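You operate a simulated robot arm through the tools that you are given. There is no shell and no other tool. Be economical: measure what you need, move in short steps, check, and stop when the job is done.

You run a simulated two-armed robot. Do the job below in one go: nothing can be reset, and whatever is moved stays where it is left.

## Task
Pick up the round bottle from the second shelf from the bottom of the blue rack with one hand, pass it to the other hand and put it on the low shelf of the tool board. Set down upright: round bottle.

It is judged by the outcome, as a careful person would: the job done as asked, and still so three seconds after it is handed in. It fails if anything else is knocked over, pushed out of place, dropped, spilled or broken.

## Robot
Two 7-joint arms with two-finger parallel grippers on one trunk, on a base that drives. Base frame: it is fixed to the floor where the robot stands at the start and does not move with it; the origin is under the middle of the robot, x ahead of it, y to its left, z up; the surface under the hand at the start is at about z = 70. Lengths are in cm, angles in rad, forces in N, time in s.
The left shoulder is at the start at [7.9, 18.2, 103.9], the right one opposite. With the tool pointing down near the work surface each hand reaches from about 28 to 76 cm from the robot's upright axis, wherever it stands, measured 20 degrees to its own side. Places, roughly: low shelf of the tool board (148x15 cm) [-150, 344, 42]. Payload 3.91 kg a hand.
Tool frame (each hand has its own): the origin (TCP) lies between the finger pads and is the grasp point; the fingertips stand 3 cm ahead of it; z points along the fingers, y is the line along which they close. Largest opening 11 cm; finger width 2, thickness 1; the body of the gripper, 4.8 by 11.2 cm, starts 5.5 cm behind the TCP.
Orientation is that of the tool frame in the base frame, as [roll, pitch, yaw] about the fixed x, y, z axes, in that order (R = Rz(yaw) Ry(pitch) Rx(roll)). With the fingers straight down and closing along the base's y, the tool's x points along the base's -x, its y along +y and its z along -z.

## Interface
- The arms move only by the tool drive_tool. It takes "left_moves", "right_moves" or both (then of equal length, played together; a hand with none holds still); each is a list of rows, each a list of 7 numbers: the shift along the tool's x, y, z in units of 50 mm (1.0 is 50 mm), then the turn, a rotation vector about the tool's x, y, z in units of 4 degrees (1.0 is 4 degrees), then the opening, from 0 (shut) to 1 (fully open). In form: [[tx, ty, tz, rx, ry, rz, gripper], ...]. A call has 1 to 12 rows; each row shifts and turns the commanded pose from where the row before left it, along the tool's axes as they then stand. A call with a number of a shift or a turn outside -1 to 1 is refused whole. Each row takes 0.2 s and may step no farther than 5 cm and 0.15 rad from the row before; otherwise, or with a gripper value out of range, the whole call is refused. A pose out of reach is approached as far as the arm can. The call stops where the force on the tool passes 40 N (or 10 N more than at its start, if that is more) or the arm is blocked; 0.2 s more then pass. The fingers move at their own pace (about 7.2 cm/s each) and stop on an object; they squeeze with about 31 N. The grip force told is the motor's: it shows also when the fingers shut on nothing. Time passes only in rows, and 0.2 s behind the last, so rows that do not move let the fingers close. It gives the time, the measured TCP pose, the force on the tool (base axes), the opening and the grip force at its end, in the units of the frame above (readings bear some noise), with the torque about the TCP (base axes, N m) and any sound that the robot's microphone picked up.
- Cameras (640 x 400 px; columns grow to the right, rows downward): "scene" is now at [22.18, 3.19, 124.04]; the picture's right is [0.41, -0.91, 0.00], its down [-0.40, -0.18, -0.90] and it looks along [0.82, 0.37, -0.44] (base axes); focal length 246 px, centre (320, 200). "left" rides on the left gripper at [7.2, -1.7, -10.3] in its tool frame; the picture's right is [0.23, 0.97, 0.00], its down [-0.76, 0.18, -0.62] and it looks along [-0.61, 0.14, 0.78] (tool axes); focal length 222 px, centre (320, 200). "right" rides on the right gripper at [7.2, 1.7, -10.3] in its tool frame; the picture's right is [-0.23, 0.97, 0.00], its down [-0.76, -0.18, -0.62] and it looks along [-0.61, -0.14, 0.78] (tool axes); focal length 222 px, centre (320, 200). There is no depth. A picture from a camera that has moved, and an enlarged one, comes with that camera's place and axes in the base frame and with its lens. The place of the scene camera against the robot may be out by one fixed shift of up to 1.2 cm in any direction.
- snapshot(camera): a new picture of that camera. It takes no simulated time.
- lift_body(by): slides the trunk up (or, below 0, down) by that many cm; the arms and the scene camera ride with it, the base frame stays. It gives what a move gives, with no picture.
- drive_base(legs): drives the robot by 1 to 6 legs, each [ahead, left, turn to the left] in cm, cm and rad, along the robot's own axes; the way and the turn of a leg run together, so that a leg with both is an arc; at most 150 cm and 3.142 rad a leg. The arms and the cameras ride along, it lands a little off, and it stops where it bumps. It gives what a move gives.
- head_to(pan, tilt): turns the head with the scene camera to pan (to the left, within 1.396 rad either way) and tilt (down, from -0.506 to 1.204), counted from straight ahead of the robot. It gives what a move gives.
- zoom(camera, box): a new picture of the part [left, top, right, bottom] of that camera's present view, enlarged. It takes no simulated time.
- hand_in(): hands the job in; it is judged then, once.

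Work in short steps. Places have to be worked out from the pictures, the camera data and where the tool is seen: move nearer, look again, correct. Check each grasp and each placing, and mend what went wrong. You have 120 turns and 92 pictures in all, those below and enlarged ones among them. Open the grippers and draw the arms clear of the work before you hand the job in, unless the task says otherwise; then end with one line.

The tools are called after "Request:" as name(argument=value, ...) on one line, values as JSON. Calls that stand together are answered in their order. drive_tool: Moves the arms, as the interface text tells. Its arguments: {"type":"object","properties":{"left_moves":{"type":"array","items":{"type":"array","items":{"type":"number"}}},"right_moves":{"type":"array","items":{"type":"array","items":{"type":"number"}}}},"required":[]} The other tools are called the same way: lift_body (by) slides the trunk up or down; drive_base (legs) drives the base; head_to (pan, tilt) turns the head that bears the scene camera; snapshot (camera) takes a picture; zoom (camera, box) takes an enlarged picture of a part of a camera's view; hand_in () hands the job in.

At the start:

```text
clock: 0.0
left_position: [32.11, 33.41, 88.58]
left_tool_rot: [3.141, 0.002, -3.141]
left_contact_force: [-0.3, 0.0, -0.5]
left_torque: [-0.03, -0.02, 0.04]
left_grip_width: 11.0
left_grasp_force: 0.1
right_position: [49.76, 0.05, 93.28]
right_tool_rot: [3.141, 0.004, 3.14]
right_contact_force: [-0.3, 0.0, 0.2]
right_torque: [0.02, 0.02, 0.02]
right_grip_width: 11.0
right_grasp_force: 0.0
trunk travel left (down, up): [-30.0, 21.4]
robot x, y, heading: [-0.47, 0.03, -0.001]
head pan, tilt: [0.421, 1.201]
```

scene: 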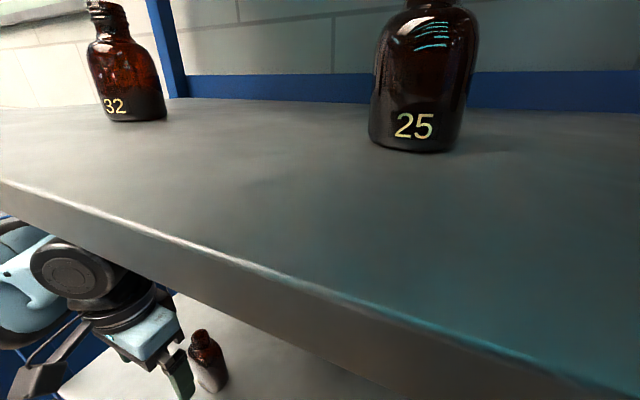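
right: 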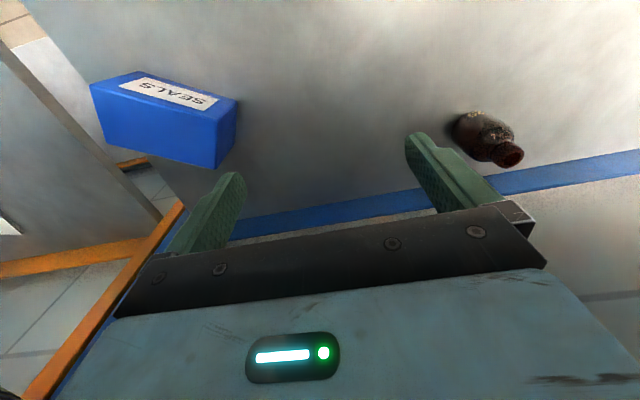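
left: 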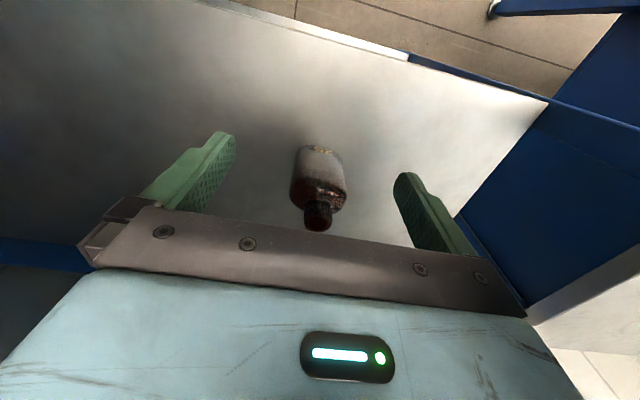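

I'll look around first: level the head to see the rack and its shelves.

Request:
head_to(pan=0.0, tilt=0.5)

Request:
snapshot(camera="scene")

```text
clock: 1.1
left_position: [32.22, 33.61, 88.55]
left_tool_rot: [3.141, 0.001, 3.141]
left_contact_force: [-0.4, 1.4, 0.5]
left_torque: [0.01, -0.01, -0.02]
left_grip_width: 10.98
left_grasp_force: 0.1
right_position: [49.81, 0.14, 93.24]
right_tool_rot: [-3.138, -0.001, 3.141]
right_contact_force: [0.2, 0.5, -0.6]
right_torque: [-0.02, -0.07, 0.02]
right_grip_width: 11.02
right_grasp_force: 0.1
trunk travel left (down, up): [-30.0, 21.4]
robot x, y, heading: [-0.28, 0.14, 0.001]
head pan, tilt: [0.0, 0.499]
```

```text
88 pictures are left
camera scene: at [23.05, -0.59, 123.55], right [0.0, -1.0, 0.0], down [-0.48, 0.0, -0.88], along [0.88, 0.0, -0.48], focal length 246 px, centre (320, 200)
```

scene: 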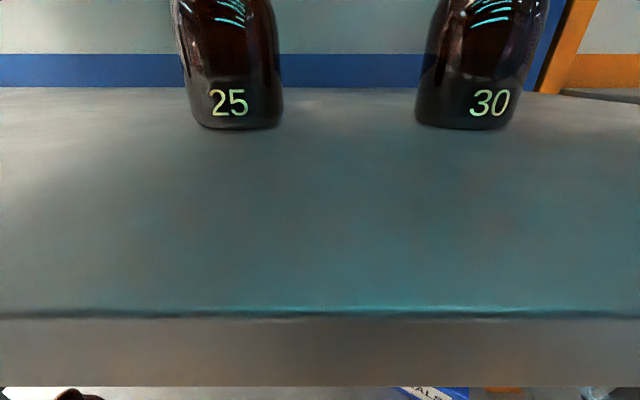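

Two brown bottles seem to stand on the shelf at z≈70: about (39,35) and (60,21). I zoom to tell their shapes.

Request:
zoom(camera="left", box=[240, 110, 400, 250])

Request:
zoom(camera="right", box=[410, 80, 570, 190])

```text
2.86 times, centred on (320, 180) of left
camera zoom: at [24.9, 31.74, 98.76], right [-0.23, 0.97, 0.0], down [0.76, 0.18, 0.62], along [0.61, 0.14, -0.78], focal length 635 px, centre (320, 257)
```

zoom: 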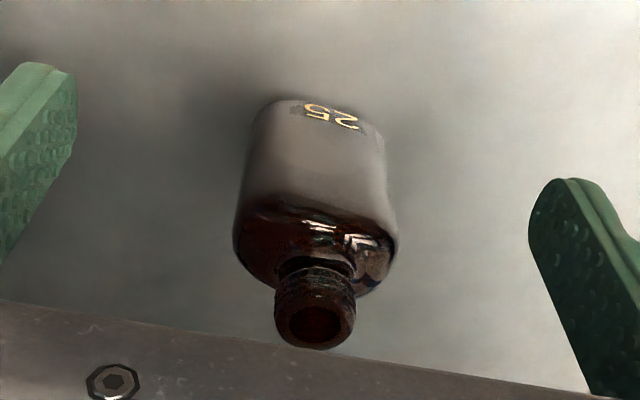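

```text
3.64 times, centred on (490, 135) of right
camera zoom: at [42.56, 1.82, 103.58], right [0.23, 0.97, 0.0], down [0.76, -0.18, 0.62], along [0.61, -0.14, -0.78], focal length 808 px, centre (-298, 436)
```

zoom: 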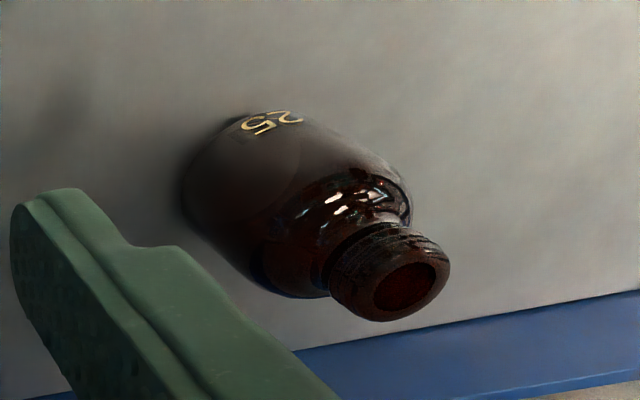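

Both carry "25" and shapes differ slightly; I back off to see the whole rack.

Request:
drive_base(legs=[[-70, 0, 0]])

Request:
head_to(pan=0.0, tilt=0.45)

Request:
snapshot(camera="scene")

```text
clock: 4.9
left_position: [-37.7, 33.33, 88.66]
left_tool_rot: [3.141, 0.001, -3.131]
left_contact_force: [-1.0, 0.3, -0.4]
left_torque: [-0.01, -0.01, -0.01]
left_grip_width: 11.0
left_grasp_force: 0.0
right_position: [-19.74, 0.1, 93.24]
right_tool_rot: [3.141, 0.001, -3.133]
right_contact_force: [-0.3, -0.1, -0.5]
right_torque: [-0.02, 0.0, 0.02]
right_grip_width: 11.0
right_grasp_force: 0.1
trunk travel left (down, up): [-30.0, 21.4]
robot x, y, heading: [-69.69, -0.57, 0.008]
head pan, tilt: [0.0, 0.499]
```

```text
clock: 5.5
left_position: [-37.54, 33.31, 88.67]
left_tool_rot: [3.141, 0.0, -3.131]
left_contact_force: [0.3, -1.0, 1.0]
left_torque: [0.03, 0.0, 0.01]
left_grip_width: 11.01
left_grasp_force: 0.0
right_position: [-19.68, 0.15, 93.25]
right_tool_rot: [-3.14, 0.003, -3.134]
right_contact_force: [0.3, 0.6, -0.4]
right_torque: [0.0, 0.02, -0.01]
right_grip_width: 10.97
right_grasp_force: 0.0
trunk travel left (down, up): [-30.0, 21.4]
robot x, y, heading: [-69.59, -0.32, 0.011]
head pan, tilt: [0.0, 0.45]
```

```text
85 pictures are left
camera scene: at [-46.3, -0.76, 124.02], right [0.01, -1.0, 0.0], down [-0.44, 0.0, -0.9], along [0.9, 0.01, -0.44], focal length 246 px, centre (320, 200)
```

scene: 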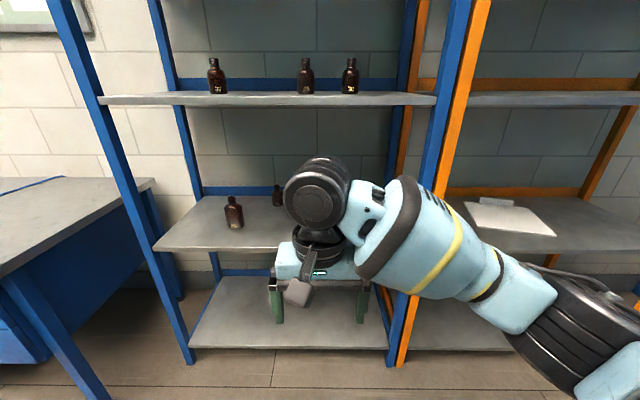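

The middle shelf (z≈70) is second from the bottom. Zoom in on its two bottles.

Request:
zoom(camera="scene", box=[190, 160, 300, 240])

Request:
zoom(camera="scene", box=[190, 40, 370, 110])

```text
5.00 times, centred on (245, 200) of scene
camera zoom: at [-46.3, -0.76, 124.02], right [0.01, -1.0, 0.0], down [-0.44, 0.0, -0.9], along [0.9, 0.01, -0.44], focal length 1228 px, centre (695, 200)
```

zoom: 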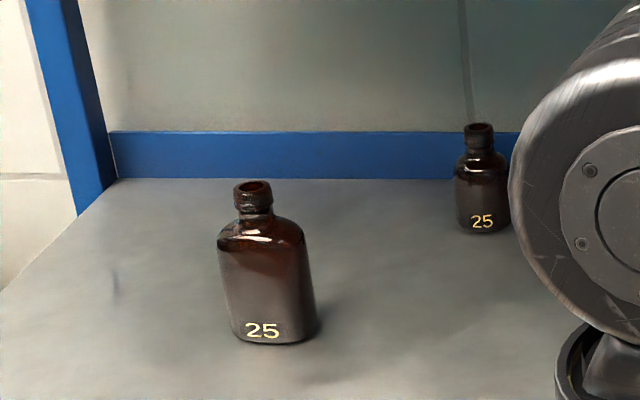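

```text
3.56 times, centred on (280, 75) of scene
camera zoom: at [-46.3, -0.76, 124.02], right [0.01, -1.0, 0.0], down [-0.44, 0.0, -0.9], along [0.9, 0.01, -0.44], focal length 873 px, centre (462, 644)
```

zoom: 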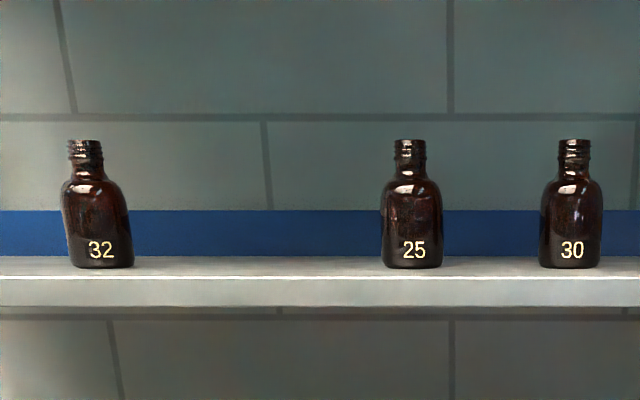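

Target identified: the back bottle, round, at about (60,21), ~10 cm tall; the front one at (38,35) is a flask. Before planning the handover I look toward the tool board.

Request:
head_to(pan=1.396, tilt=0.3)

Request:
snapshot(camera="scene")

```text
clock: 7.0
left_position: [-37.68, 33.42, 88.66]
left_tool_rot: [3.14, 0.001, -3.13]
left_contact_force: [0.3, -0.3, 0.0]
left_torque: [0.02, 0.01, 0.0]
left_grip_width: 11.0
left_grasp_force: 0.1
right_position: [-19.56, 0.31, 93.25]
right_tool_rot: [3.141, 0.002, -3.132]
right_contact_force: [0.8, 0.5, 0.3]
right_torque: [-0.02, 0.01, 0.0]
right_grip_width: 11.01
right_grasp_force: 0.0
trunk travel left (down, up): [-30.0, 21.4]
robot x, y, heading: [-69.58, 0.0, 0.014]
head pan, tilt: [1.396, 0.3]
```

```text
82 pictures are left
camera scene: at [-53.95, 8.36, 125.41], right [0.99, -0.16, 0.0], down [-0.05, -0.29, -0.96], along [0.16, 0.94, -0.3], focal length 246 px, centre (320, 200)
```

scene: 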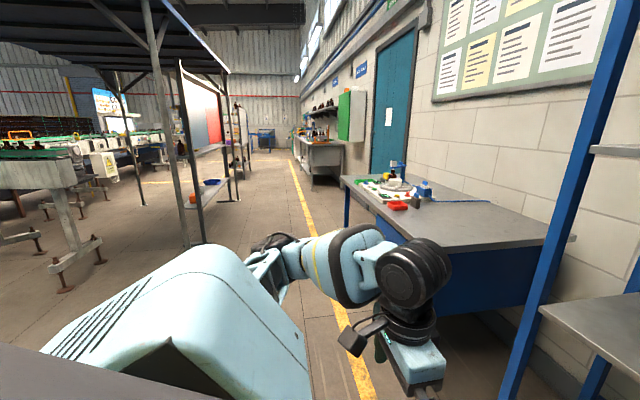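

The tool board seems to be the panel at pixel (200,130), with a low shelf. Zoom.

Request:
zoom(camera="scene", box=[130, 50, 290, 250])

```text
2.00 times, centred on (210, 150) of scene
camera zoom: at [-53.95, 8.36, 125.41], right [0.99, -0.16, 0.0], down [-0.05, -0.29, -0.96], along [0.16, 0.94, -0.3], focal length 491 px, centre (540, 300)
```

zoom: 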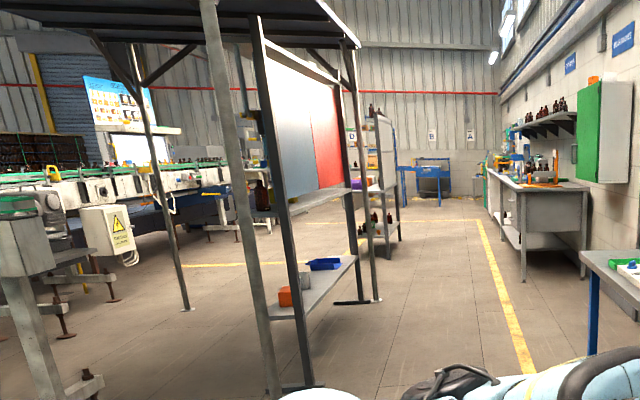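

Plan: right hand takes the round bottle from above by its upper body, left hand then takes the lower body, and places it. First I retract the left hand, lower the trunk a bit and turn the head ahead.

Request:
drive_tool(left_moves=[[1, 0, 0, 0, 0, 0, 1], [1, 0, 0, 0, 0, 0, 1], [1, 0, 0, 0, 0, 0, 1], [1, 0, 0, 0, 0, 0, 1], [0, 0, 0, 0, 0, 0, 1]])

Request:
lift_body(by=-10)

Request:
head_to(pan=0.0, tilt=0.4)

Request:
drive_base(legs=[[0, 14, -0.014], [45, 0, 0]])

Request:
snapshot(camera="scene")

Request:
snapshot(camera="right")

```text
clock: 8.2
left_position: [-44.03, 42.07, 92.37]
left_tool_rot: [-3.139, 0.0, -3.133]
left_contact_force: [-0.3, -0.1, -0.1]
left_torque: [0.0, 0.02, -0.02]
left_grip_width: 10.99
left_grasp_force: 0.1
left hand out of reach, approached as far as the arm can: row 1, 2, 3, 4
right_position: [-19.58, 0.25, 93.27]
right_tool_rot: [3.141, 0.0, -3.132]
right_contact_force: [1.1, 0.8, -0.3]
right_torque: [0.03, 0.01, -0.01]
right_grip_width: 10.98
right_grasp_force: 0.1
trunk travel left (down, up): [-30.0, 21.4]
robot x, y, heading: [-69.41, -0.11, 0.009]
head pan, tilt: [1.396, 0.3]
```

```text
clock: 9.6
left_position: [-43.22, 41.99, 80.91]
left_tool_rot: [-3.141, -0.094, -3.131]
left_contact_force: [-0.1, 0.0, 0.8]
left_torque: [0.02, 0.0, -0.02]
left_grip_width: 11.0
left_grasp_force: 0.1
right_position: [-19.71, 0.29, 83.24]
right_tool_rot: [3.141, 0.002, -3.132]
right_contact_force: [0.1, -0.3, -0.5]
right_torque: [-0.04, 0.0, -0.02]
right_grip_width: 10.99
right_grasp_force: 0.0
trunk travel left (down, up): [-20.0, 31.4]
robot x, y, heading: [-69.4, -0.56, 0.007]
head pan, tilt: [1.396, 0.3]
```

```text
clock: 11.1
left_position: [-43.14, 42.09, 80.96]
left_tool_rot: [-3.141, -0.095, -3.131]
left_contact_force: [-1.1, -0.1, 0.1]
left_torque: [0.01, 0.02, -0.01]
left_grip_width: 11.02
left_grasp_force: 0.0
right_position: [-19.68, 0.19, 83.32]
right_tool_rot: [3.141, 0.002, -3.132]
right_contact_force: [0.5, -0.4, -0.1]
right_torque: [-0.01, 0.0, 0.01]
right_grip_width: 11.03
right_grasp_force: 0.0
trunk travel left (down, up): [-20.0, 31.4]
robot x, y, heading: [-69.42, -0.43, 0.013]
head pan, tilt: [0.0, 0.4]
```

```text
clock: 15.3
left_position: [1.1, 56.62, 80.94]
left_tool_rot: [3.14, -0.094, -3.132]
left_contact_force: [-0.3, -0.1, 0.0]
left_torque: [-0.02, 0.02, 0.01]
left_grip_width: 11.02
left_grasp_force: 0.1
right_position: [24.62, 14.61, 83.21]
right_tool_rot: [-3.141, 0.001, -3.133]
right_contact_force: [-0.4, 0.7, -0.5]
right_torque: [0.04, 0.0, 0.01]
right_grip_width: 11.01
right_grasp_force: 0.1
trunk travel left (down, up): [-20.0, 31.4]
robot x, y, heading: [-24.74, 14.06, 0.006]
head pan, tilt: [0.0, 0.4]
```

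```text
80 pictures are left
camera scene: at [1.12, 13.71, 114.0], right [0.01, -1.0, 0.0], down [-0.39, 0.0, -0.92], along [0.92, 0.01, -0.39], focal length 246 px, centre (320, 200)
```

scene: 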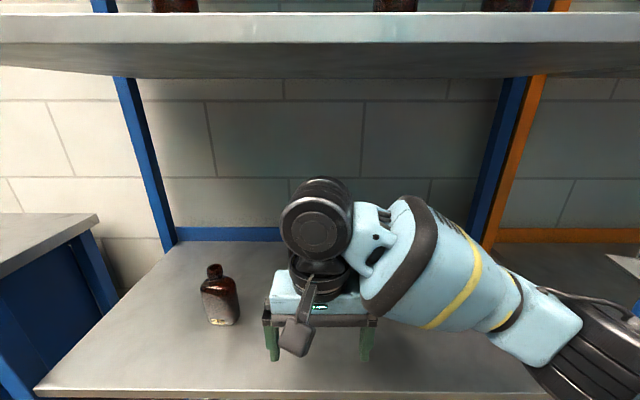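

```text
79 pictures are left
camera right: at [17.33, 16.29, 93.6], right [0.22, 0.98, 0.0], down [0.76, -0.17, 0.62], along [0.61, -0.14, -0.78], focal length 222 px, centre (320, 200)
```

right: 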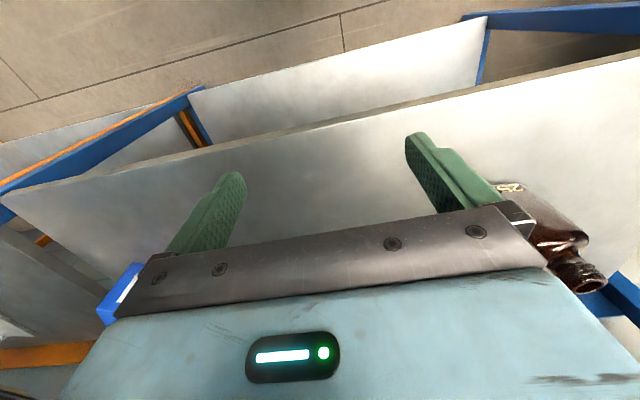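

Left hand would come near the rack's left post (y≈57), so I shift it 10 cm inward before driving on.

Request:
drive_tool(left_moves=[[0, -1, 0, 0, 0, 0, 1], [0, -1, 0, 0, 0, 0, 1], [0, 0, 0, 0, 0, 0, 1]])

```text
clock: 16.1
left_position: [5.54, 49.02, 82.05]
left_tool_rot: [-3.139, -0.098, -3.131]
left_contact_force: [0.2, 0.0, 0.1]
left_torque: [0.02, -0.04, 0.0]
left_grip_width: 11.03
left_grasp_force: 0.1
left hand out of reach, approached as far as the arm can: row 1, 2
right_position: [24.63, 14.58, 83.32]
right_tool_rot: [3.141, 0.002, -3.132]
right_contact_force: [-0.5, 0.4, 0.3]
right_torque: [-0.02, -0.02, 0.01]
right_grip_width: 11.0
right_grasp_force: 0.1
trunk travel left (down, up): [-20.0, 31.4]
robot x, y, heading: [-25.44, 14.25, 0.003]
head pan, tilt: [0.0, 0.4]
```

Left now at y≈49, corner of shelf at y≈61; clear. Drive 20 cm ahead and look.

Request:
drive_base(legs=[[20.5, 0, 0]])

Request:
snapshot(camera="right")

Request:
snapshot(camera="scene")

```text
clock: 17.7
left_position: [26.13, 49.16, 81.99]
left_tool_rot: [-3.139, -0.099, -3.135]
left_contact_force: [0.0, 0.7, -0.7]
left_torque: [-0.01, -0.03, 0.0]
left_grip_width: 10.99
left_grasp_force: 0.0
right_position: [45.08, 14.64, 83.23]
right_tool_rot: [-3.141, 0.0, -3.136]
right_contact_force: [0.1, -0.4, 0.1]
right_torque: [0.04, 0.0, -0.04]
right_grip_width: 11.0
right_grasp_force: 0.2
trunk travel left (down, up): [-20.0, 31.4]
robot x, y, heading: [-5.15, 14.39, 0.005]
head pan, tilt: [0.0, 0.4]
```

```text
78 pictures are left
camera right: at [37.74, 16.34, 93.59], right [0.22, 0.98, 0.0], down [0.76, -0.17, 0.62], along [0.61, -0.14, -0.78], focal length 222 px, centre (320, 200)
```

right: 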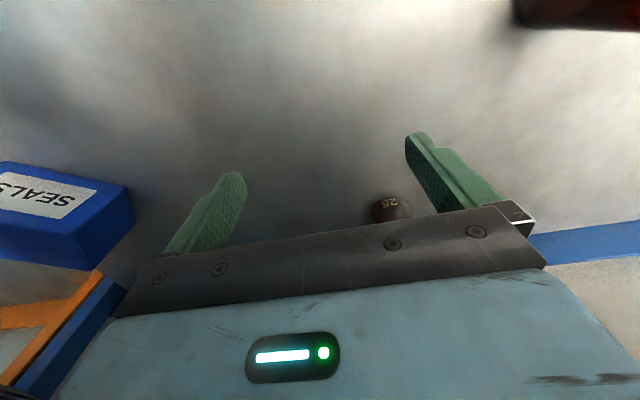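

```text
77 pictures are left
camera scene: at [21.53, 13.8, 113.99], right [0.01, -1.0, 0.0], down [-0.39, 0.0, -0.92], along [0.92, 0.01, -0.39], focal length 246 px, centre (320, 200)
```

scene: 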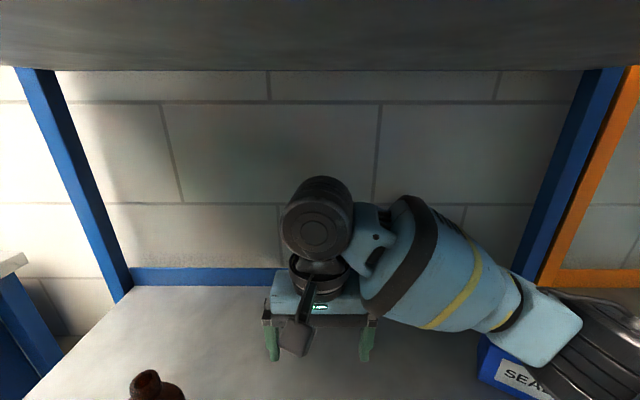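

Bottle is at about (59.7, 21.3). The right forearm/elbow looks low near the SEALS box; I pan right to check clearance.

Request:
head_to(pan=-0.7, tilt=0.6)

Request:
snapshot(camera="scene")

```text
clock: 18.8
left_position: [25.57, 49.22, 82.32]
left_tool_rot: [-3.138, -0.089, -3.134]
left_contact_force: [-0.1, 0.6, 0.5]
left_torque: [0.0, 0.0, 0.02]
left_grip_width: 11.0
left_grasp_force: 0.0
right_position: [44.33, 14.7, 83.66]
right_tool_rot: [-3.139, 0.009, -3.135]
right_contact_force: [-0.2, 0.0, -0.6]
right_torque: [0.0, 0.01, 0.02]
right_grip_width: 11.0
right_grasp_force: 0.0
trunk travel left (down, up): [-20.0, 31.4]
robot x, y, heading: [-4.72, 14.73, 0.008]
head pan, tilt: [-0.7, 0.6]
```

```text
76 pictures are left
camera scene: at [20.48, 12.48, 113.72], right [-0.15, -0.99, 0.0], down [-0.43, 0.07, -0.9], along [0.89, -0.14, -0.43], focal length 246 px, centre (320, 200)
```

scene: 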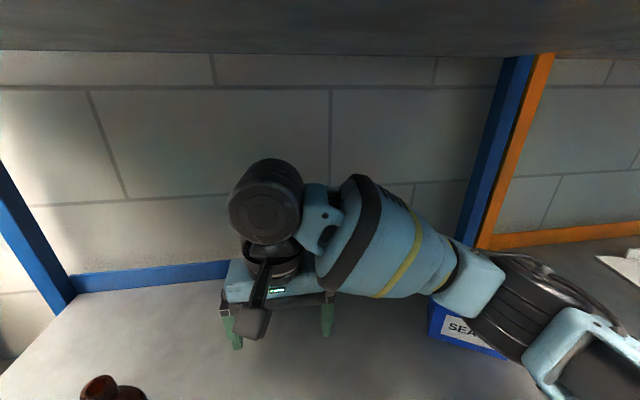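

The head did not reach its pan and the hands shifted slightly: the head is probably pressing on the upper shelf. I turn it back and back off a bit.

Request:
head_to(pan=0.0, tilt=0.4)

Request:
drive_base(legs=[[-12, 0, 0]])

Request:
head_to(pan=-0.7, tilt=0.5)

Request:
snapshot(camera="scene")

```text
clock: 19.9
left_position: [26.11, 49.1, 82.06]
left_tool_rot: [3.141, -0.095, -3.136]
left_contact_force: [0.0, -0.6, -0.3]
left_torque: [-0.03, -0.01, 0.0]
left_grip_width: 10.99
left_grasp_force: 0.0
right_position: [44.99, 14.67, 83.22]
right_tool_rot: [3.141, 0.001, -3.135]
right_contact_force: [0.6, -0.1, -0.6]
right_torque: [0.0, 0.02, 0.02]
right_grip_width: 11.0
right_grasp_force: 0.0
trunk travel left (down, up): [-20.0, 31.4]
robot x, y, heading: [-4.99, 13.94, 0.003]
head pan, tilt: [0.0, 0.4]
```

```text
clock: 21.1
left_position: [14.01, 49.05, 82.08]
left_tool_rot: [-3.141, -0.096, -3.136]
left_contact_force: [-0.6, -0.4, -0.1]
left_torque: [0.0, -0.03, -0.01]
left_grip_width: 10.98
left_grasp_force: 0.2
right_position: [33.01, 14.41, 83.21]
right_tool_rot: [3.14, 0.002, -3.136]
right_contact_force: [-0.8, 0.1, -0.3]
right_torque: [0.02, -0.02, 0.04]
right_grip_width: 11.0
right_grasp_force: 0.0
trunk travel left (down, up): [-20.0, 31.4]
robot x, y, heading: [-16.95, 14.59, 0.005]
head pan, tilt: [0.0, 0.4]
```

```text
clock: 22.2
left_position: [14.23, 49.03, 81.98]
left_tool_rot: [-3.141, -0.095, -3.135]
left_contact_force: [-1.3, 0.3, 0.0]
left_torque: [-0.01, 0.0, -0.05]
left_grip_width: 11.01
left_grasp_force: 0.2
right_position: [32.97, 14.66, 83.23]
right_tool_rot: [-3.141, 0.001, -3.137]
right_contact_force: [0.4, 0.1, 0.7]
right_torque: [-0.02, 0.02, -0.01]
right_grip_width: 11.01
right_grasp_force: 0.2
trunk travel left (down, up): [-20.0, 31.4]
robot x, y, heading: [-16.66, 13.95, 0.004]
head pan, tilt: [-0.7, 0.499]
```

```text
75 pictures are left
camera scene: at [7.3, 7.84, 113.1], right [-0.64, -0.77, 0.0], down [-0.37, 0.31, -0.88], along [0.67, -0.56, -0.48], focal length 246 px, centre (320, 200)
```

scene: 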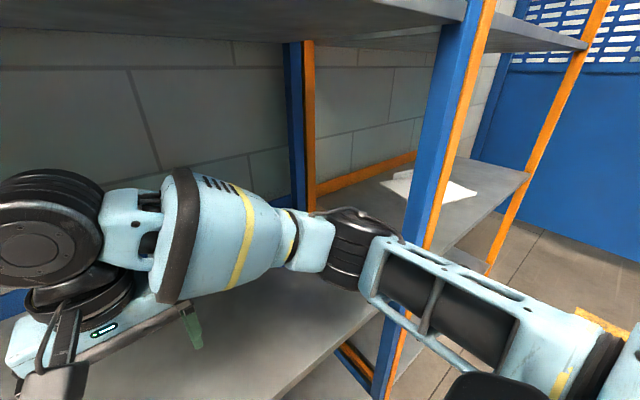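

The right elbow hangs low (≈84) and would pass just over the SEALS box. I back out, raise the trunk 20 cm and lower the hands relative to it, so the elbow rides higher.

Request:
drive_base(legs=[[-25, 0, 0]])

Request:
lift_body(by=20)

Request:
drive_tool(left_moves=[[0, 0, 1, 0, 0, 0, 1], [0, 0, 1, 0, 0, 0, 1], [0, 0, 1, 0, 0, 0, 1], [0, 0, 1, 0, 0, 0, 1], [0, 0, 0, 0, 0, 0, 1], [0, 0, 0, 0, 0, 0, 1]], right_moves=[[0, 0, 1, 0, 0, 0, 1], [0, 0, 1, 0, 0, 0, 1], [0, 0, 1, 0, 0, 0, 1], [0, 0, 1, 0, 0, 0, 1], [0, 0, 1, 0, 0, 0, 1], [0, 0, 0.1, 0, 0, 0, 1]])

Request:
snapshot(camera="scene")

```text
clock: 24.0
left_position: [-10.63, 48.75, 82.06]
left_tool_rot: [-3.141, -0.095, 3.141]
left_contact_force: [-0.4, 0.7, 1.2]
left_torque: [-0.01, 0.0, -0.02]
left_grip_width: 10.99
left_grasp_force: 0.1
right_position: [7.93, 14.23, 83.28]
right_tool_rot: [-3.14, 0.002, 3.139]
right_contact_force: [0.3, -0.3, 0.7]
right_torque: [0.01, -0.03, 0.01]
right_grip_width: 11.01
right_grasp_force: 0.0
trunk travel left (down, up): [-20.0, 31.4]
robot x, y, heading: [-42.02, 14.26, -0.004]
head pan, tilt: [-0.7, 0.499]
```

```text
clock: 26.2
left_position: [-10.64, 48.82, 101.91]
left_tool_rot: [-3.138, -0.099, 3.141]
left_contact_force: [0.0, -0.5, -0.6]
left_torque: [0.03, -0.05, 0.02]
left_grip_width: 10.99
left_grasp_force: 0.1
right_position: [7.85, 14.06, 103.32]
right_tool_rot: [-3.142, -0.001, 3.14]
right_contact_force: [0.4, 0.3, 0.1]
right_torque: [0.0, -0.04, -0.01]
right_grip_width: 11.01
right_grasp_force: 0.0
trunk travel left (down, up): [-40.0, 11.4]
robot x, y, heading: [-41.6, 14.0, 0.0]
head pan, tilt: [-0.7, 0.499]
```

```text
clock: 27.6
left_position: [-12.5, 48.83, 82.4]
left_tool_rot: [-3.14, -0.097, 3.14]
left_contact_force: [0.6, 0.5, -0.6]
left_torque: [0.02, -0.02, -0.02]
left_grip_width: 11.0
left_grasp_force: 0.1
right_position: [8.28, 14.31, 77.66]
right_tool_rot: [-3.139, 0.001, 3.14]
right_contact_force: [-0.1, 0.5, -0.4]
right_torque: [0.0, 0.01, -0.01]
right_grip_width: 11.03
right_grasp_force: 0.0
trunk travel left (down, up): [-40.0, 11.4]
robot x, y, heading: [-41.69, 14.03, -0.0]
head pan, tilt: [-0.7, 0.499]
```

```text
74 pictures are left
camera scene: at [-24.05, 7.64, 134.04], right [-0.65, -0.76, 0.0], down [-0.37, 0.31, -0.88], along [0.67, -0.57, -0.48], focal length 246 px, centre (320, 200)
```

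scene: 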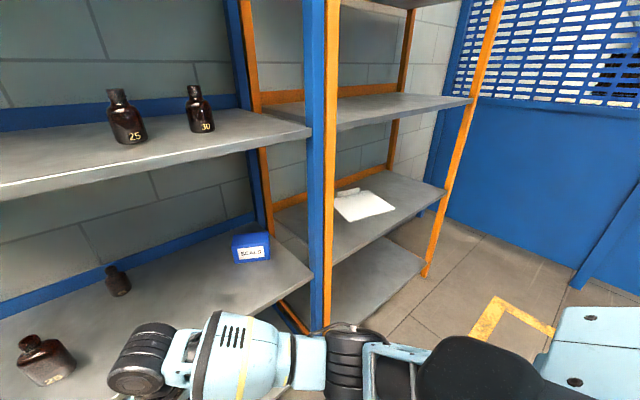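

Elbow now looks higher (≈90). I line the right hand up with the bottle (y≈21.3) and drive in partway, then check.

Request:
drive_tool(right_moves=[[0, 0.7, 0, 0, 0, 0, 1], [0, 0.7, 0, 0, 0, 0, 1], [0, 0, 0, 0, 0, 0, 1]])

Request:
drive_base(legs=[[27, 0, 0]])

Request:
snapshot(camera="scene")

Request:
snapshot(camera="right")

```text
clock: 28.4
left_position: [-12.53, 48.83, 82.39]
left_tool_rot: [-3.139, -0.096, 3.141]
left_contact_force: [-0.5, 0.0, 0.0]
left_torque: [0.03, 0.06, -0.05]
left_grip_width: 10.99
left_grasp_force: 0.1
right_position: [8.15, 21.1, 77.51]
right_tool_rot: [-3.141, 0.001, 3.139]
right_contact_force: [0.6, 0.0, 0.0]
right_torque: [0.01, 0.0, -0.01]
right_grip_width: 11.0
right_grasp_force: 0.0
trunk travel left (down, up): [-40.0, 11.4]
robot x, y, heading: [-41.59, 14.07, -0.008]
head pan, tilt: [-0.7, 0.499]
```

```text
clock: 30.3
left_position: [14.91, 48.69, 82.3]
left_tool_rot: [-3.14, -0.097, 3.135]
left_contact_force: [0.4, 0.7, -0.9]
left_torque: [0.0, 0.01, 0.02]
left_grip_width: 11.0
left_grasp_force: 0.1
right_position: [35.3, 20.99, 77.56]
right_tool_rot: [-3.141, 0.0, 3.135]
right_contact_force: [0.0, -0.1, -0.7]
right_torque: [-0.04, 0.0, 0.0]
right_grip_width: 11.0
right_grasp_force: 0.0
trunk travel left (down, up): [-40.0, 11.4]
robot x, y, heading: [-14.85, 14.28, -0.008]
head pan, tilt: [-0.7, 0.499]
```

```text
73 pictures are left
camera scene: at [3.2, 7.5, 134.03], right [-0.65, -0.76, 0.0], down [-0.36, 0.31, -0.88], along [0.67, -0.57, -0.48], focal length 246 px, centre (320, 200)
```

scene: 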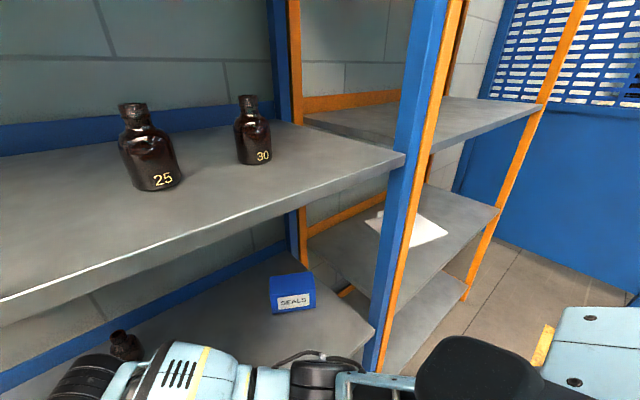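

```text
72 pictures are left
camera right: at [28.1, 22.71, 87.93], right [0.23, 0.97, 0.0], down [0.76, -0.18, 0.62], along [0.61, -0.14, -0.78], focal length 222 px, centre (320, 200)
```

right: 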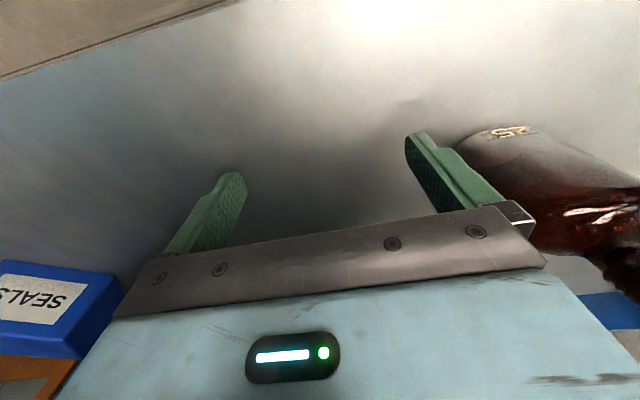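

Clear of the flask (≈5 cm) and the elbow clears the box. Drive 11 cm more and look.

Request:
drive_base(legs=[[11, 0, 0.006]])

Request:
snapshot(camera="scene")

Request:
snapshot(camera="right")

```text
clock: 31.5
left_position: [23.0, 48.39, 82.43]
left_tool_rot: [-3.133, -0.113, -3.136]
left_contact_force: [-0.1, 0.5, -0.5]
left_torque: [-0.01, -0.03, 0.0]
left_grip_width: 10.98
left_grasp_force: 0.1
right_position: [44.74, 21.22, 77.78]
right_tool_rot: [3.139, 0.006, -3.135]
right_contact_force: [0.1, -0.5, -0.4]
right_torque: [-0.01, 0.03, 0.01]
right_grip_width: 11.01
right_grasp_force: 0.1
trunk travel left (down, up): [-40.0, 11.4]
robot x, y, heading: [-5.07, 14.05, 0.011]
head pan, tilt: [-0.7, 0.499]
stopped in leg 1: the robot was blocked; the commanded pose is now the measured one
```

```text
71 pictures are left
camera scene: at [12.56, 7.28, 134.09], right [-0.64, -0.77, 0.0], down [-0.37, 0.31, -0.88], along [0.68, -0.56, -0.48], focal length 246 px, centre (320, 200)
```

scene: 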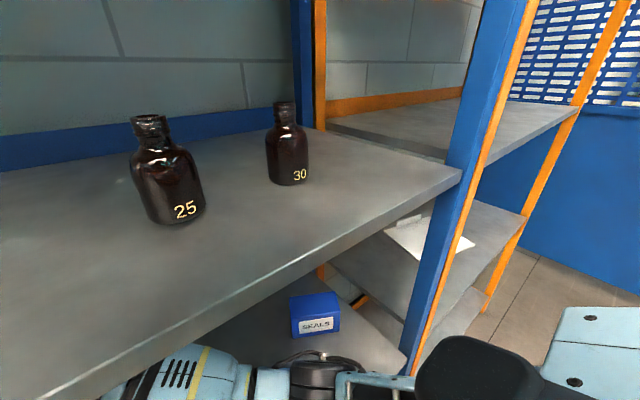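

```text
70 pictures are left
camera right: at [37.48, 22.84, 88.1], right [0.22, 0.97, 0.0], down [0.76, -0.18, 0.63], along [0.61, -0.14, -0.78], focal length 222 px, centre (320, 200)
```

right: 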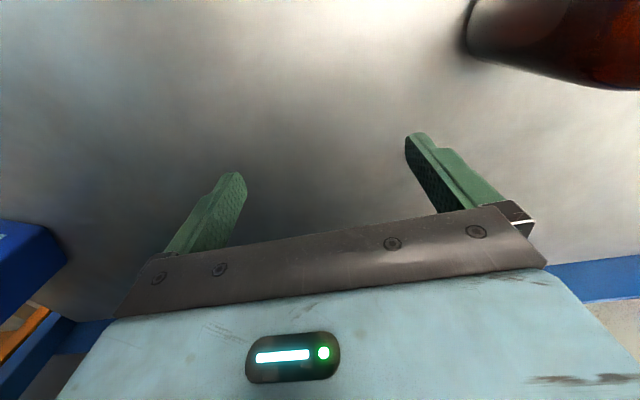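

Blocked, apparently on the left side (left hand lagged 2 cm). I back off 4 cm and look left.

Request:
drive_base(legs=[[-5, 0, 0]])

Request:
head_to(pan=0.8, tilt=0.6)

Request:
snapshot(camera="scene")

```text
clock: 32.4
left_position: [18.19, 48.61, 82.0]
left_tool_rot: [-3.13, -0.117, -3.135]
left_contact_force: [-0.4, 0.2, 1.1]
left_torque: [0.0, 0.0, 0.0]
left_grip_width: 10.99
left_grasp_force: 0.0
right_position: [40.1, 21.32, 77.76]
right_tool_rot: [3.141, 0.003, -3.136]
right_contact_force: [-0.4, -0.1, 0.5]
right_torque: [0.03, 0.02, 0.01]
right_grip_width: 11.01
right_grasp_force: 0.0
trunk travel left (down, up): [-40.0, 11.4]
robot x, y, heading: [-9.52, 14.14, 0.005]
head pan, tilt: [-0.7, 0.499]
```

```text
clock: 34.0
left_position: [18.42, 48.6, 82.22]
left_tool_rot: [-3.129, -0.118, -3.136]
left_contact_force: [-0.1, 0.1, -0.1]
left_torque: [-0.01, -0.02, 0.03]
left_grip_width: 11.0
left_grasp_force: 0.1
right_position: [40.11, 21.46, 77.59]
right_tool_rot: [3.141, 0.002, -3.137]
right_contact_force: [0.4, -0.5, -0.7]
right_torque: [0.0, 0.0, -0.02]
right_grip_width: 11.0
right_grasp_force: 0.0
trunk travel left (down, up): [-40.0, 11.4]
robot x, y, heading: [-9.81, 14.06, 0.001]
head pan, tilt: [0.799, 0.6]
```

```text
69 pictures are left
camera scene: at [7.17, 19.78, 133.13], right [0.72, -0.69, 0.0], down [-0.39, -0.41, -0.83], along [0.57, 0.59, -0.56], focal length 246 px, centre (320, 200)
```

scene: 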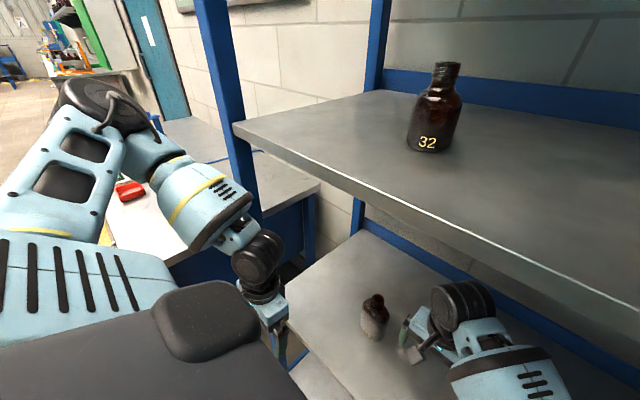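

The left forearm was touching the rack's post. I bring the left hand 14 cm inward.

Request:
drive_tool(left_moves=[[0, -1, 0, 0, 0, 0, 1], [0, -1, 0, 0, 0, 0, 1], [0, -0.8, 0, 0, 0, 0, 1], [0, 0, 0, 0, 0, 0, 1]])

Request:
snapshot(camera="scene")

```text
clock: 35.0
left_position: [17.25, 35.62, 82.06]
left_tool_rot: [-3.12, -0.105, -3.119]
left_contact_force: [0.0, 0.7, 0.8]
left_torque: [-0.01, 0.01, -0.01]
left_grip_width: 10.96
left_grasp_force: 0.1
right_position: [39.02, 22.22, 78.19]
right_tool_rot: [-3.133, 0.018, -3.13]
right_contact_force: [-0.3, 0.1, -0.2]
right_torque: [-0.01, 0.02, 0.01]
right_grip_width: 11.01
right_grasp_force: 0.0
trunk travel left (down, up): [-40.0, 11.4]
robot x, y, heading: [-10.08, 13.89, 0.009]
head pan, tilt: [0.799, 0.6]
```

```text
68 pictures are left
camera scene: at [5.26, 21.04, 133.3], right [0.72, -0.69, 0.02], down [-0.38, -0.42, -0.83], along [0.58, 0.59, -0.56], focal length 246 px, centre (320, 200)
```

scene: 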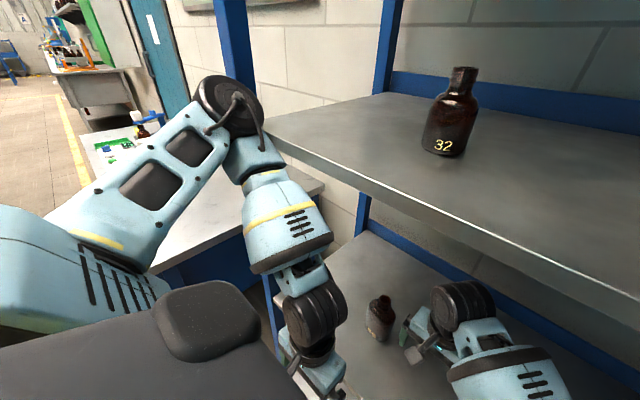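

The robot is swaying slightly: the left elbow leans on the upper shelf. I back off 12 cm at once, then fold the left arm lower.

Request:
drive_base(legs=[[-14, 0, 0]])

Request:
drive_tool(left_moves=[[0, 0, 1, 0, 0, 0, 1], [0, 0, 1, 0, 0, 0, 1], [0, 0, 1, 0, 0, 0, 1], [0, 0, 1, 0, 0, 0, 1], [0, 0, 1, 0, 0, 0, 1], [0, 0, 1, 0, 0, 0, 1], [0, 0, 0, 0, 0, 0, 1], [0, 0, 0, 0, 0, 0, 1]])

Request:
snapshot(camera="scene")

```text
clock: 36.4
left_position: [4.73, 34.51, 81.89]
left_tool_rot: [-3.131, -0.117, -3.137]
left_contact_force: [0.2, 0.3, 0.2]
left_torque: [-0.01, 0.02, 0.03]
left_grip_width: 10.99
left_grasp_force: 0.0
right_position: [26.26, 21.24, 77.52]
right_tool_rot: [3.141, 0.003, -3.138]
right_contact_force: [0.5, -0.6, -0.1]
right_torque: [0.0, -0.04, -0.01]
right_grip_width: 11.02
right_grasp_force: 0.0
trunk travel left (down, up): [-40.0, 11.4]
robot x, y, heading: [-23.43, 13.92, 0.006]
head pan, tilt: [0.799, 0.6]
```

```text
clock: 38.1
left_position: [3.34, 41.53, 63.88]
left_tool_rot: [-3.132, -0.117, -3.136]
left_contact_force: [0.8, 0.2, 0.6]
left_torque: [0.0, 0.0, 0.0]
left_grip_width: 10.98
left_grasp_force: 0.1
left hand out of reach, approached as far as the arm can: row 3, 4, 5, 6
right_position: [26.32, 21.27, 77.6]
right_tool_rot: [3.14, 0.001, -3.139]
right_contact_force: [-0.2, -1.1, -0.5]
right_torque: [-0.05, 0.0, -0.01]
right_grip_width: 11.02
right_grasp_force: 0.1
trunk travel left (down, up): [-40.0, 11.4]
robot x, y, heading: [-23.88, 14.24, 0.006]
head pan, tilt: [0.799, 0.6]
```

```text
67 pictures are left
camera scene: at [-6.67, 19.7, 133.13], right [0.72, -0.69, 0.0], down [-0.39, -0.41, -0.83], along [0.57, 0.59, -0.56], focal length 246 px, centre (320, 200)
```

scene: 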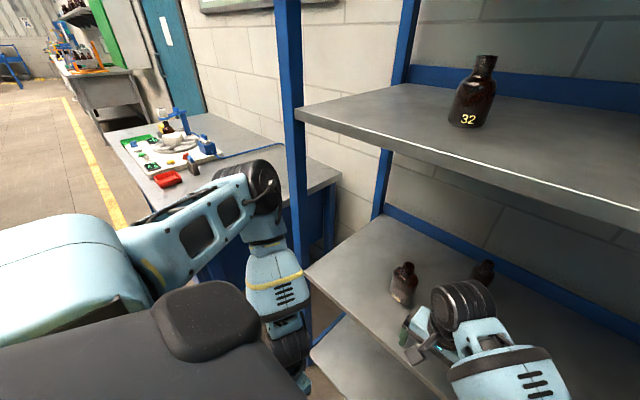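

I change approach: stand turned ~0.5 rad to the left, so the right arm leads and the left arm stays clear of the rack. Back off, turn, and bring the right hand to its own side at a height above the bottle.

Request:
drive_base(legs=[[-14, 0, 0], [0, 0, 0.5]])

Request:
drive_tool(right_moves=[[0.2, -1, -0.2, 0, 0, 0, 1], [0.2, -0.9, -0.2, 0, 0, 0, 1], [0.2, -0.9, -0.2, 0, 0, 0, 1], [0.2, -0.9, -0.2, 0, 0, 0, 1], [0.2, -0.9, -0.2, 0, 0, 0, 1], [0, -0.9, -0.2, 0, 0, 0, 1], [0, -0.9, -0.2, 0, 0, 0, 1], [0, -0.8, 0, 0, 0, 0, 1], [0, 0, 0, 0, 0, 0, 1]])

Request:
head_to(pan=-0.4, tilt=0.5)

Request:
snapshot(camera="scene")

```text
clock: 40.9
left_position: [-27.86, 51.04, 64.03]
left_tool_rot: [-3.129, -0.116, -2.622]
left_contact_force: [0.4, 0.4, 0.2]
left_torque: [-0.04, 0.01, -0.01]
left_grip_width: 10.99
left_grasp_force: 0.0
right_position: [1.97, 44.84, 77.59]
right_tool_rot: [3.141, 0.002, -2.623]
right_contact_force: [-0.3, 0.4, -0.2]
right_torque: [0.01, 0.0, 0.03]
right_grip_width: 10.98
right_grasp_force: 0.1
trunk travel left (down, up): [-40.0, 11.4]
robot x, y, heading: [-37.64, 13.44, 0.515]
head pan, tilt: [0.799, 0.6]
```

```text
refused: row 1 steps farther than a row can; nothing moved
```

```text
clock: 42.3
left_position: [-27.96, 51.07, 63.91]
left_tool_rot: [-3.132, -0.117, -2.623]
left_contact_force: [0.1, -0.8, 1.5]
left_torque: [-0.01, -0.01, -0.01]
left_grip_width: 11.02
left_grasp_force: 0.1
right_position: [2.12, 44.71, 77.61]
right_tool_rot: [3.142, 0.001, -2.622]
right_contact_force: [0.5, -0.4, 0.7]
right_torque: [-0.02, 0.0, -0.01]
right_grip_width: 11.01
right_grasp_force: 0.0
trunk travel left (down, up): [-40.0, 11.4]
robot x, y, heading: [-37.68, 13.82, 0.52]
head pan, tilt: [-0.4, 0.499]
```

```text
66 pictures are left
camera scene: at [-19.47, 19.94, 134.04], right [0.12, -0.99, 0.0], down [-0.48, -0.06, -0.88], along [0.87, 0.1, -0.48], focal length 246 px, centre (320, 200)
```

scene: 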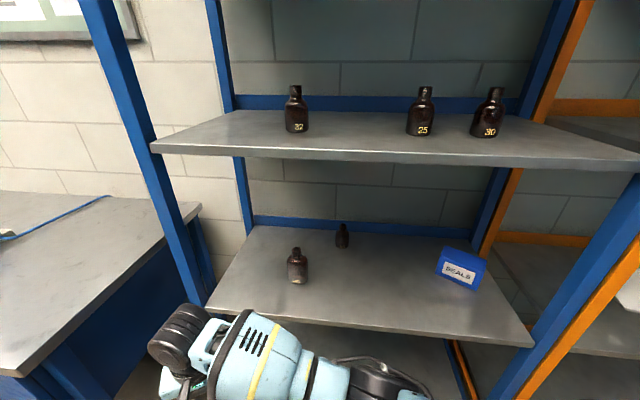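

Everything is in place. Repeat the right-hand move with smaller steps.

Request:
drive_tool(right_moves=[[0.2, -0.9, -0.2, 0, 0, 0, 1], [0.2, -0.9, -0.2, 0, 0, 0, 1], [0.2, -0.9, -0.2, 0, 0, 0, 1], [0.2, -0.9, -0.2, 0, 0, 0, 1], [0.2, -0.9, -0.2, 0, 0, 0, 1], [0, -0.9, -0.2, 0, 0, 0, 1], [0, -0.9, -0.2, 0, 0, 0, 1], [0, -0.9, 0, 0, 0, 0, 1], [0, 0, 0, 0, 0, 0, 1]])

Request:
snapshot(camera="scene")

```text
clock: 44.3
left_position: [-27.95, 51.11, 63.88]
left_tool_rot: [-3.134, -0.117, -2.622]
left_contact_force: [0.4, 0.7, -0.3]
left_torque: [0.01, 0.02, -0.01]
left_grip_width: 11.0
left_grasp_force: 0.0
right_position: [15.52, 11.25, 84.59]
right_tool_rot: [-3.141, 0.003, -2.623]
right_contact_force: [0.5, -0.3, -0.5]
right_torque: [0.01, 0.03, 0.01]
right_grip_width: 10.99
right_grasp_force: 0.1
trunk travel left (down, up): [-40.0, 11.4]
robot x, y, heading: [-37.95, 14.18, 0.517]
head pan, tilt: [-0.4, 0.499]
```

```text
65 pictures are left
camera scene: at [-19.48, 19.99, 134.04], right [0.12, -0.99, 0.0], down [-0.48, -0.06, -0.88], along [0.87, 0.1, -0.48], focal length 246 px, centre (320, 200)
```

scene: 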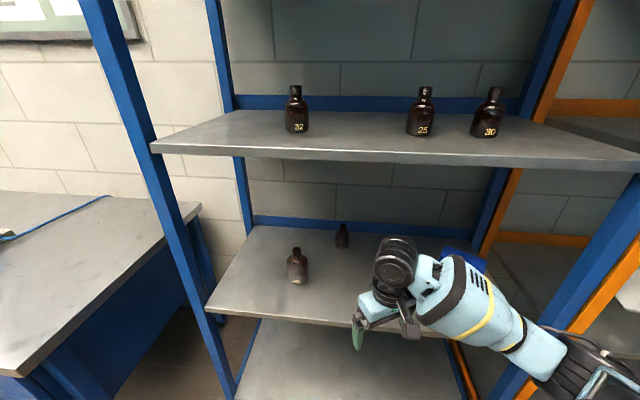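

Drive: first 10 cm sideways (base y), then 15 cm towards the rack.

Request:
drive_base(legs=[[4.9, 8.7, -0.01], [13.0, -7.4, 0]])

Request:
snapshot(camera="scene")

Request:
snapshot(camera="right")

```text
clock: 46.7
left_position: [-12.88, 60.81, 63.92]
left_tool_rot: [-3.131, -0.118, -2.627]
left_contact_force: [0.5, 0.6, -0.2]
left_torque: [0.0, 0.04, -0.02]
left_grip_width: 10.99
left_grasp_force: 0.0
right_position: [30.14, 20.77, 84.38]
right_tool_rot: [3.139, 0.003, -2.627]
right_contact_force: [0.0, -0.6, 0.0]
right_torque: [-0.03, 0.06, 0.02]
right_grip_width: 11.01
right_grasp_force: 0.0
trunk travel left (down, up): [-40.0, 11.4]
robot x, y, heading: [-23.35, 23.28, 0.514]
head pan, tilt: [-0.4, 0.499]
```

```text
64 pictures are left
camera scene: at [-4.59, 29.59, 134.03], right [0.11, -0.99, 0.0], down [-0.48, -0.05, -0.88], along [0.87, 0.1, -0.48], focal length 246 px, centre (320, 200)
```

scene: 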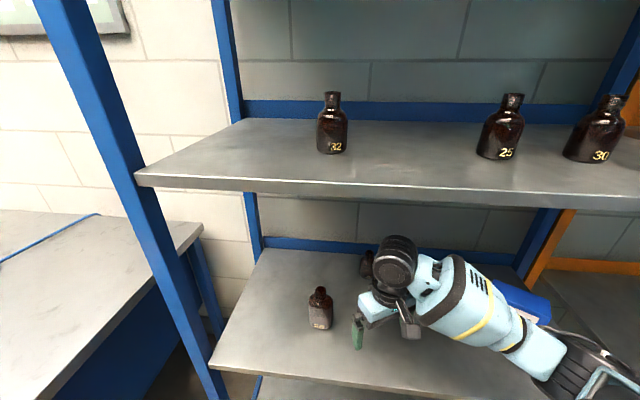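

```text
63 pictures are left
camera right: at [23.16, 18.68, 94.8], right [-0.28, 0.96, 0.0], down [0.75, 0.22, 0.62], along [0.6, 0.17, -0.78], focal length 222 px, centre (320, 200)
```

right: 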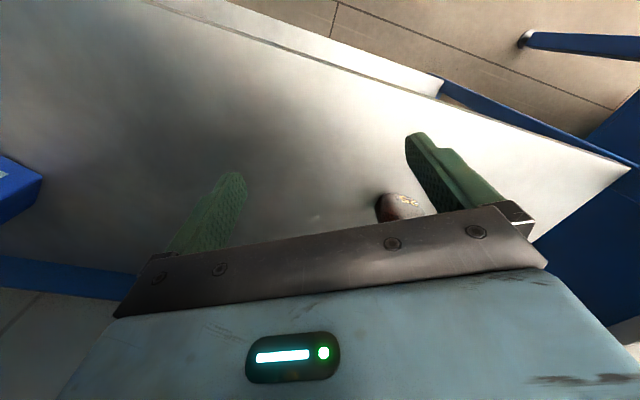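

Continue 12 cm along base x.

Request:
drive_base(legs=[[10.5, -5.9, 0]])

Request:
snapshot(camera="right")

Request:
snapshot(camera="scene")

```text
clock: 48.0
left_position: [-1.03, 60.87, 63.87]
left_tool_rot: [-3.132, -0.117, -2.628]
left_contact_force: [-0.2, -0.6, -0.3]
left_torque: [0.01, 0.03, -0.01]
left_grip_width: 11.04
left_grasp_force: 0.1
right_position: [42.21, 20.67, 84.52]
right_tool_rot: [3.14, 0.001, -2.631]
right_contact_force: [-0.5, -0.1, 0.1]
right_torque: [0.01, 0.03, 0.01]
right_grip_width: 10.99
right_grasp_force: 0.1
trunk travel left (down, up): [-40.0, 11.4]
robot x, y, heading: [-10.97, 23.48, 0.513]
head pan, tilt: [-0.4, 0.499]
```

```text
62 pictures are left
camera right: at [35.06, 18.66, 94.8], right [-0.28, 0.96, 0.0], down [0.75, 0.22, 0.62], along [0.6, 0.17, -0.78], focal length 222 px, centre (320, 200)
```

right: 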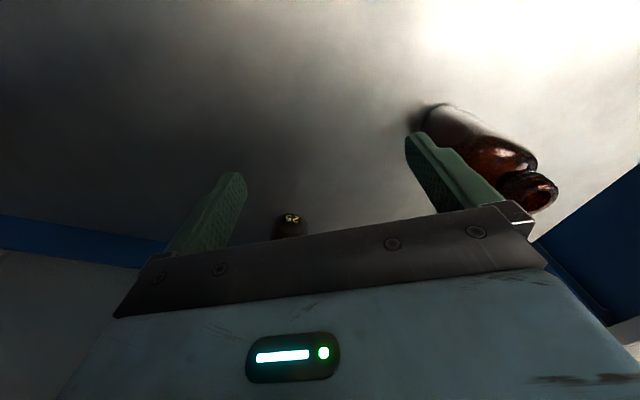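

```text
61 pictures are left
camera scene: at [7.32, 29.62, 134.03], right [0.11, -0.99, 0.0], down [-0.48, -0.05, -0.88], along [0.87, 0.1, -0.48], focal length 246 px, centre (320, 200)
```

scene: 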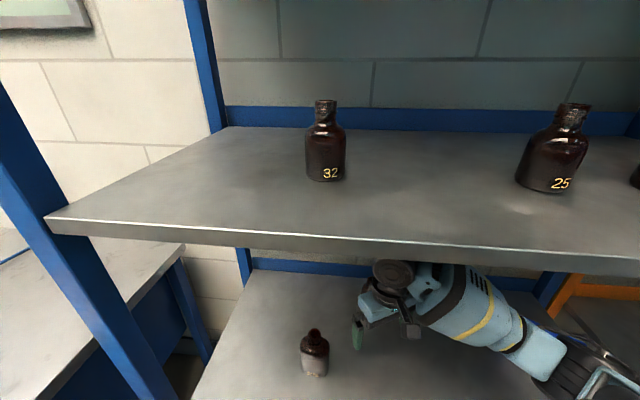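

Bottle centre estimate (60.1, 21.0). Move half-way (9 cm) in, above bottle height, and look.

Request:
drive_tool(right_moves=[[-0.79, -0.43, 0, 0, 0, 0, 1], [-0.79, -0.43, 0, 0, 0, 0, 1], [0, 0, 0, 0, 0, 0, 1]])

Request:
snapshot(camera="right")

Request:
snapshot(camera="scene")

```text
clock: 48.8
left_position: [-1.14, 60.8, 63.93]
left_tool_rot: [-3.133, -0.117, -2.628]
left_contact_force: [0.2, 0.5, 0.1]
left_torque: [0.02, -0.01, 0.01]
left_grip_width: 10.98
left_grasp_force: 0.1
right_position: [51.2, 20.77, 84.51]
right_tool_rot: [3.141, 0.004, -2.629]
right_contact_force: [-0.5, 0.2, 0.0]
right_torque: [-0.01, 0.01, 0.03]
right_grip_width: 11.0
right_grasp_force: 0.0
trunk travel left (down, up): [-40.0, 11.4]
robot x, y, heading: [-11.11, 23.74, 0.514]
head pan, tilt: [-0.4, 0.499]
```

```text
60 pictures are left
camera right: at [43.97, 18.74, 94.73], right [-0.28, 0.96, 0.0], down [0.75, 0.22, 0.63], along [0.6, 0.17, -0.78], focal length 222 px, centre (320, 200)
```

right: 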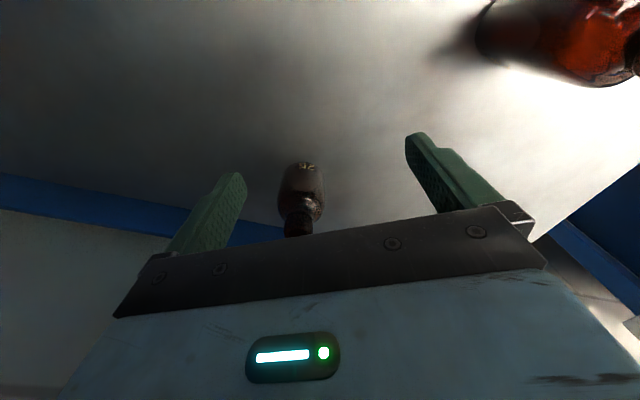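

```text
59 pictures are left
camera scene: at [7.19, 29.6, 134.05], right [0.11, -0.99, 0.0], down [-0.48, -0.05, -0.88], along [0.87, 0.1, -0.48], focal length 246 px, centre (320, 200)
```

scene: 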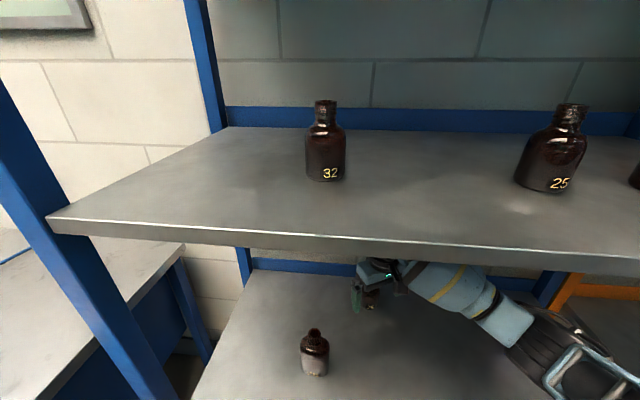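

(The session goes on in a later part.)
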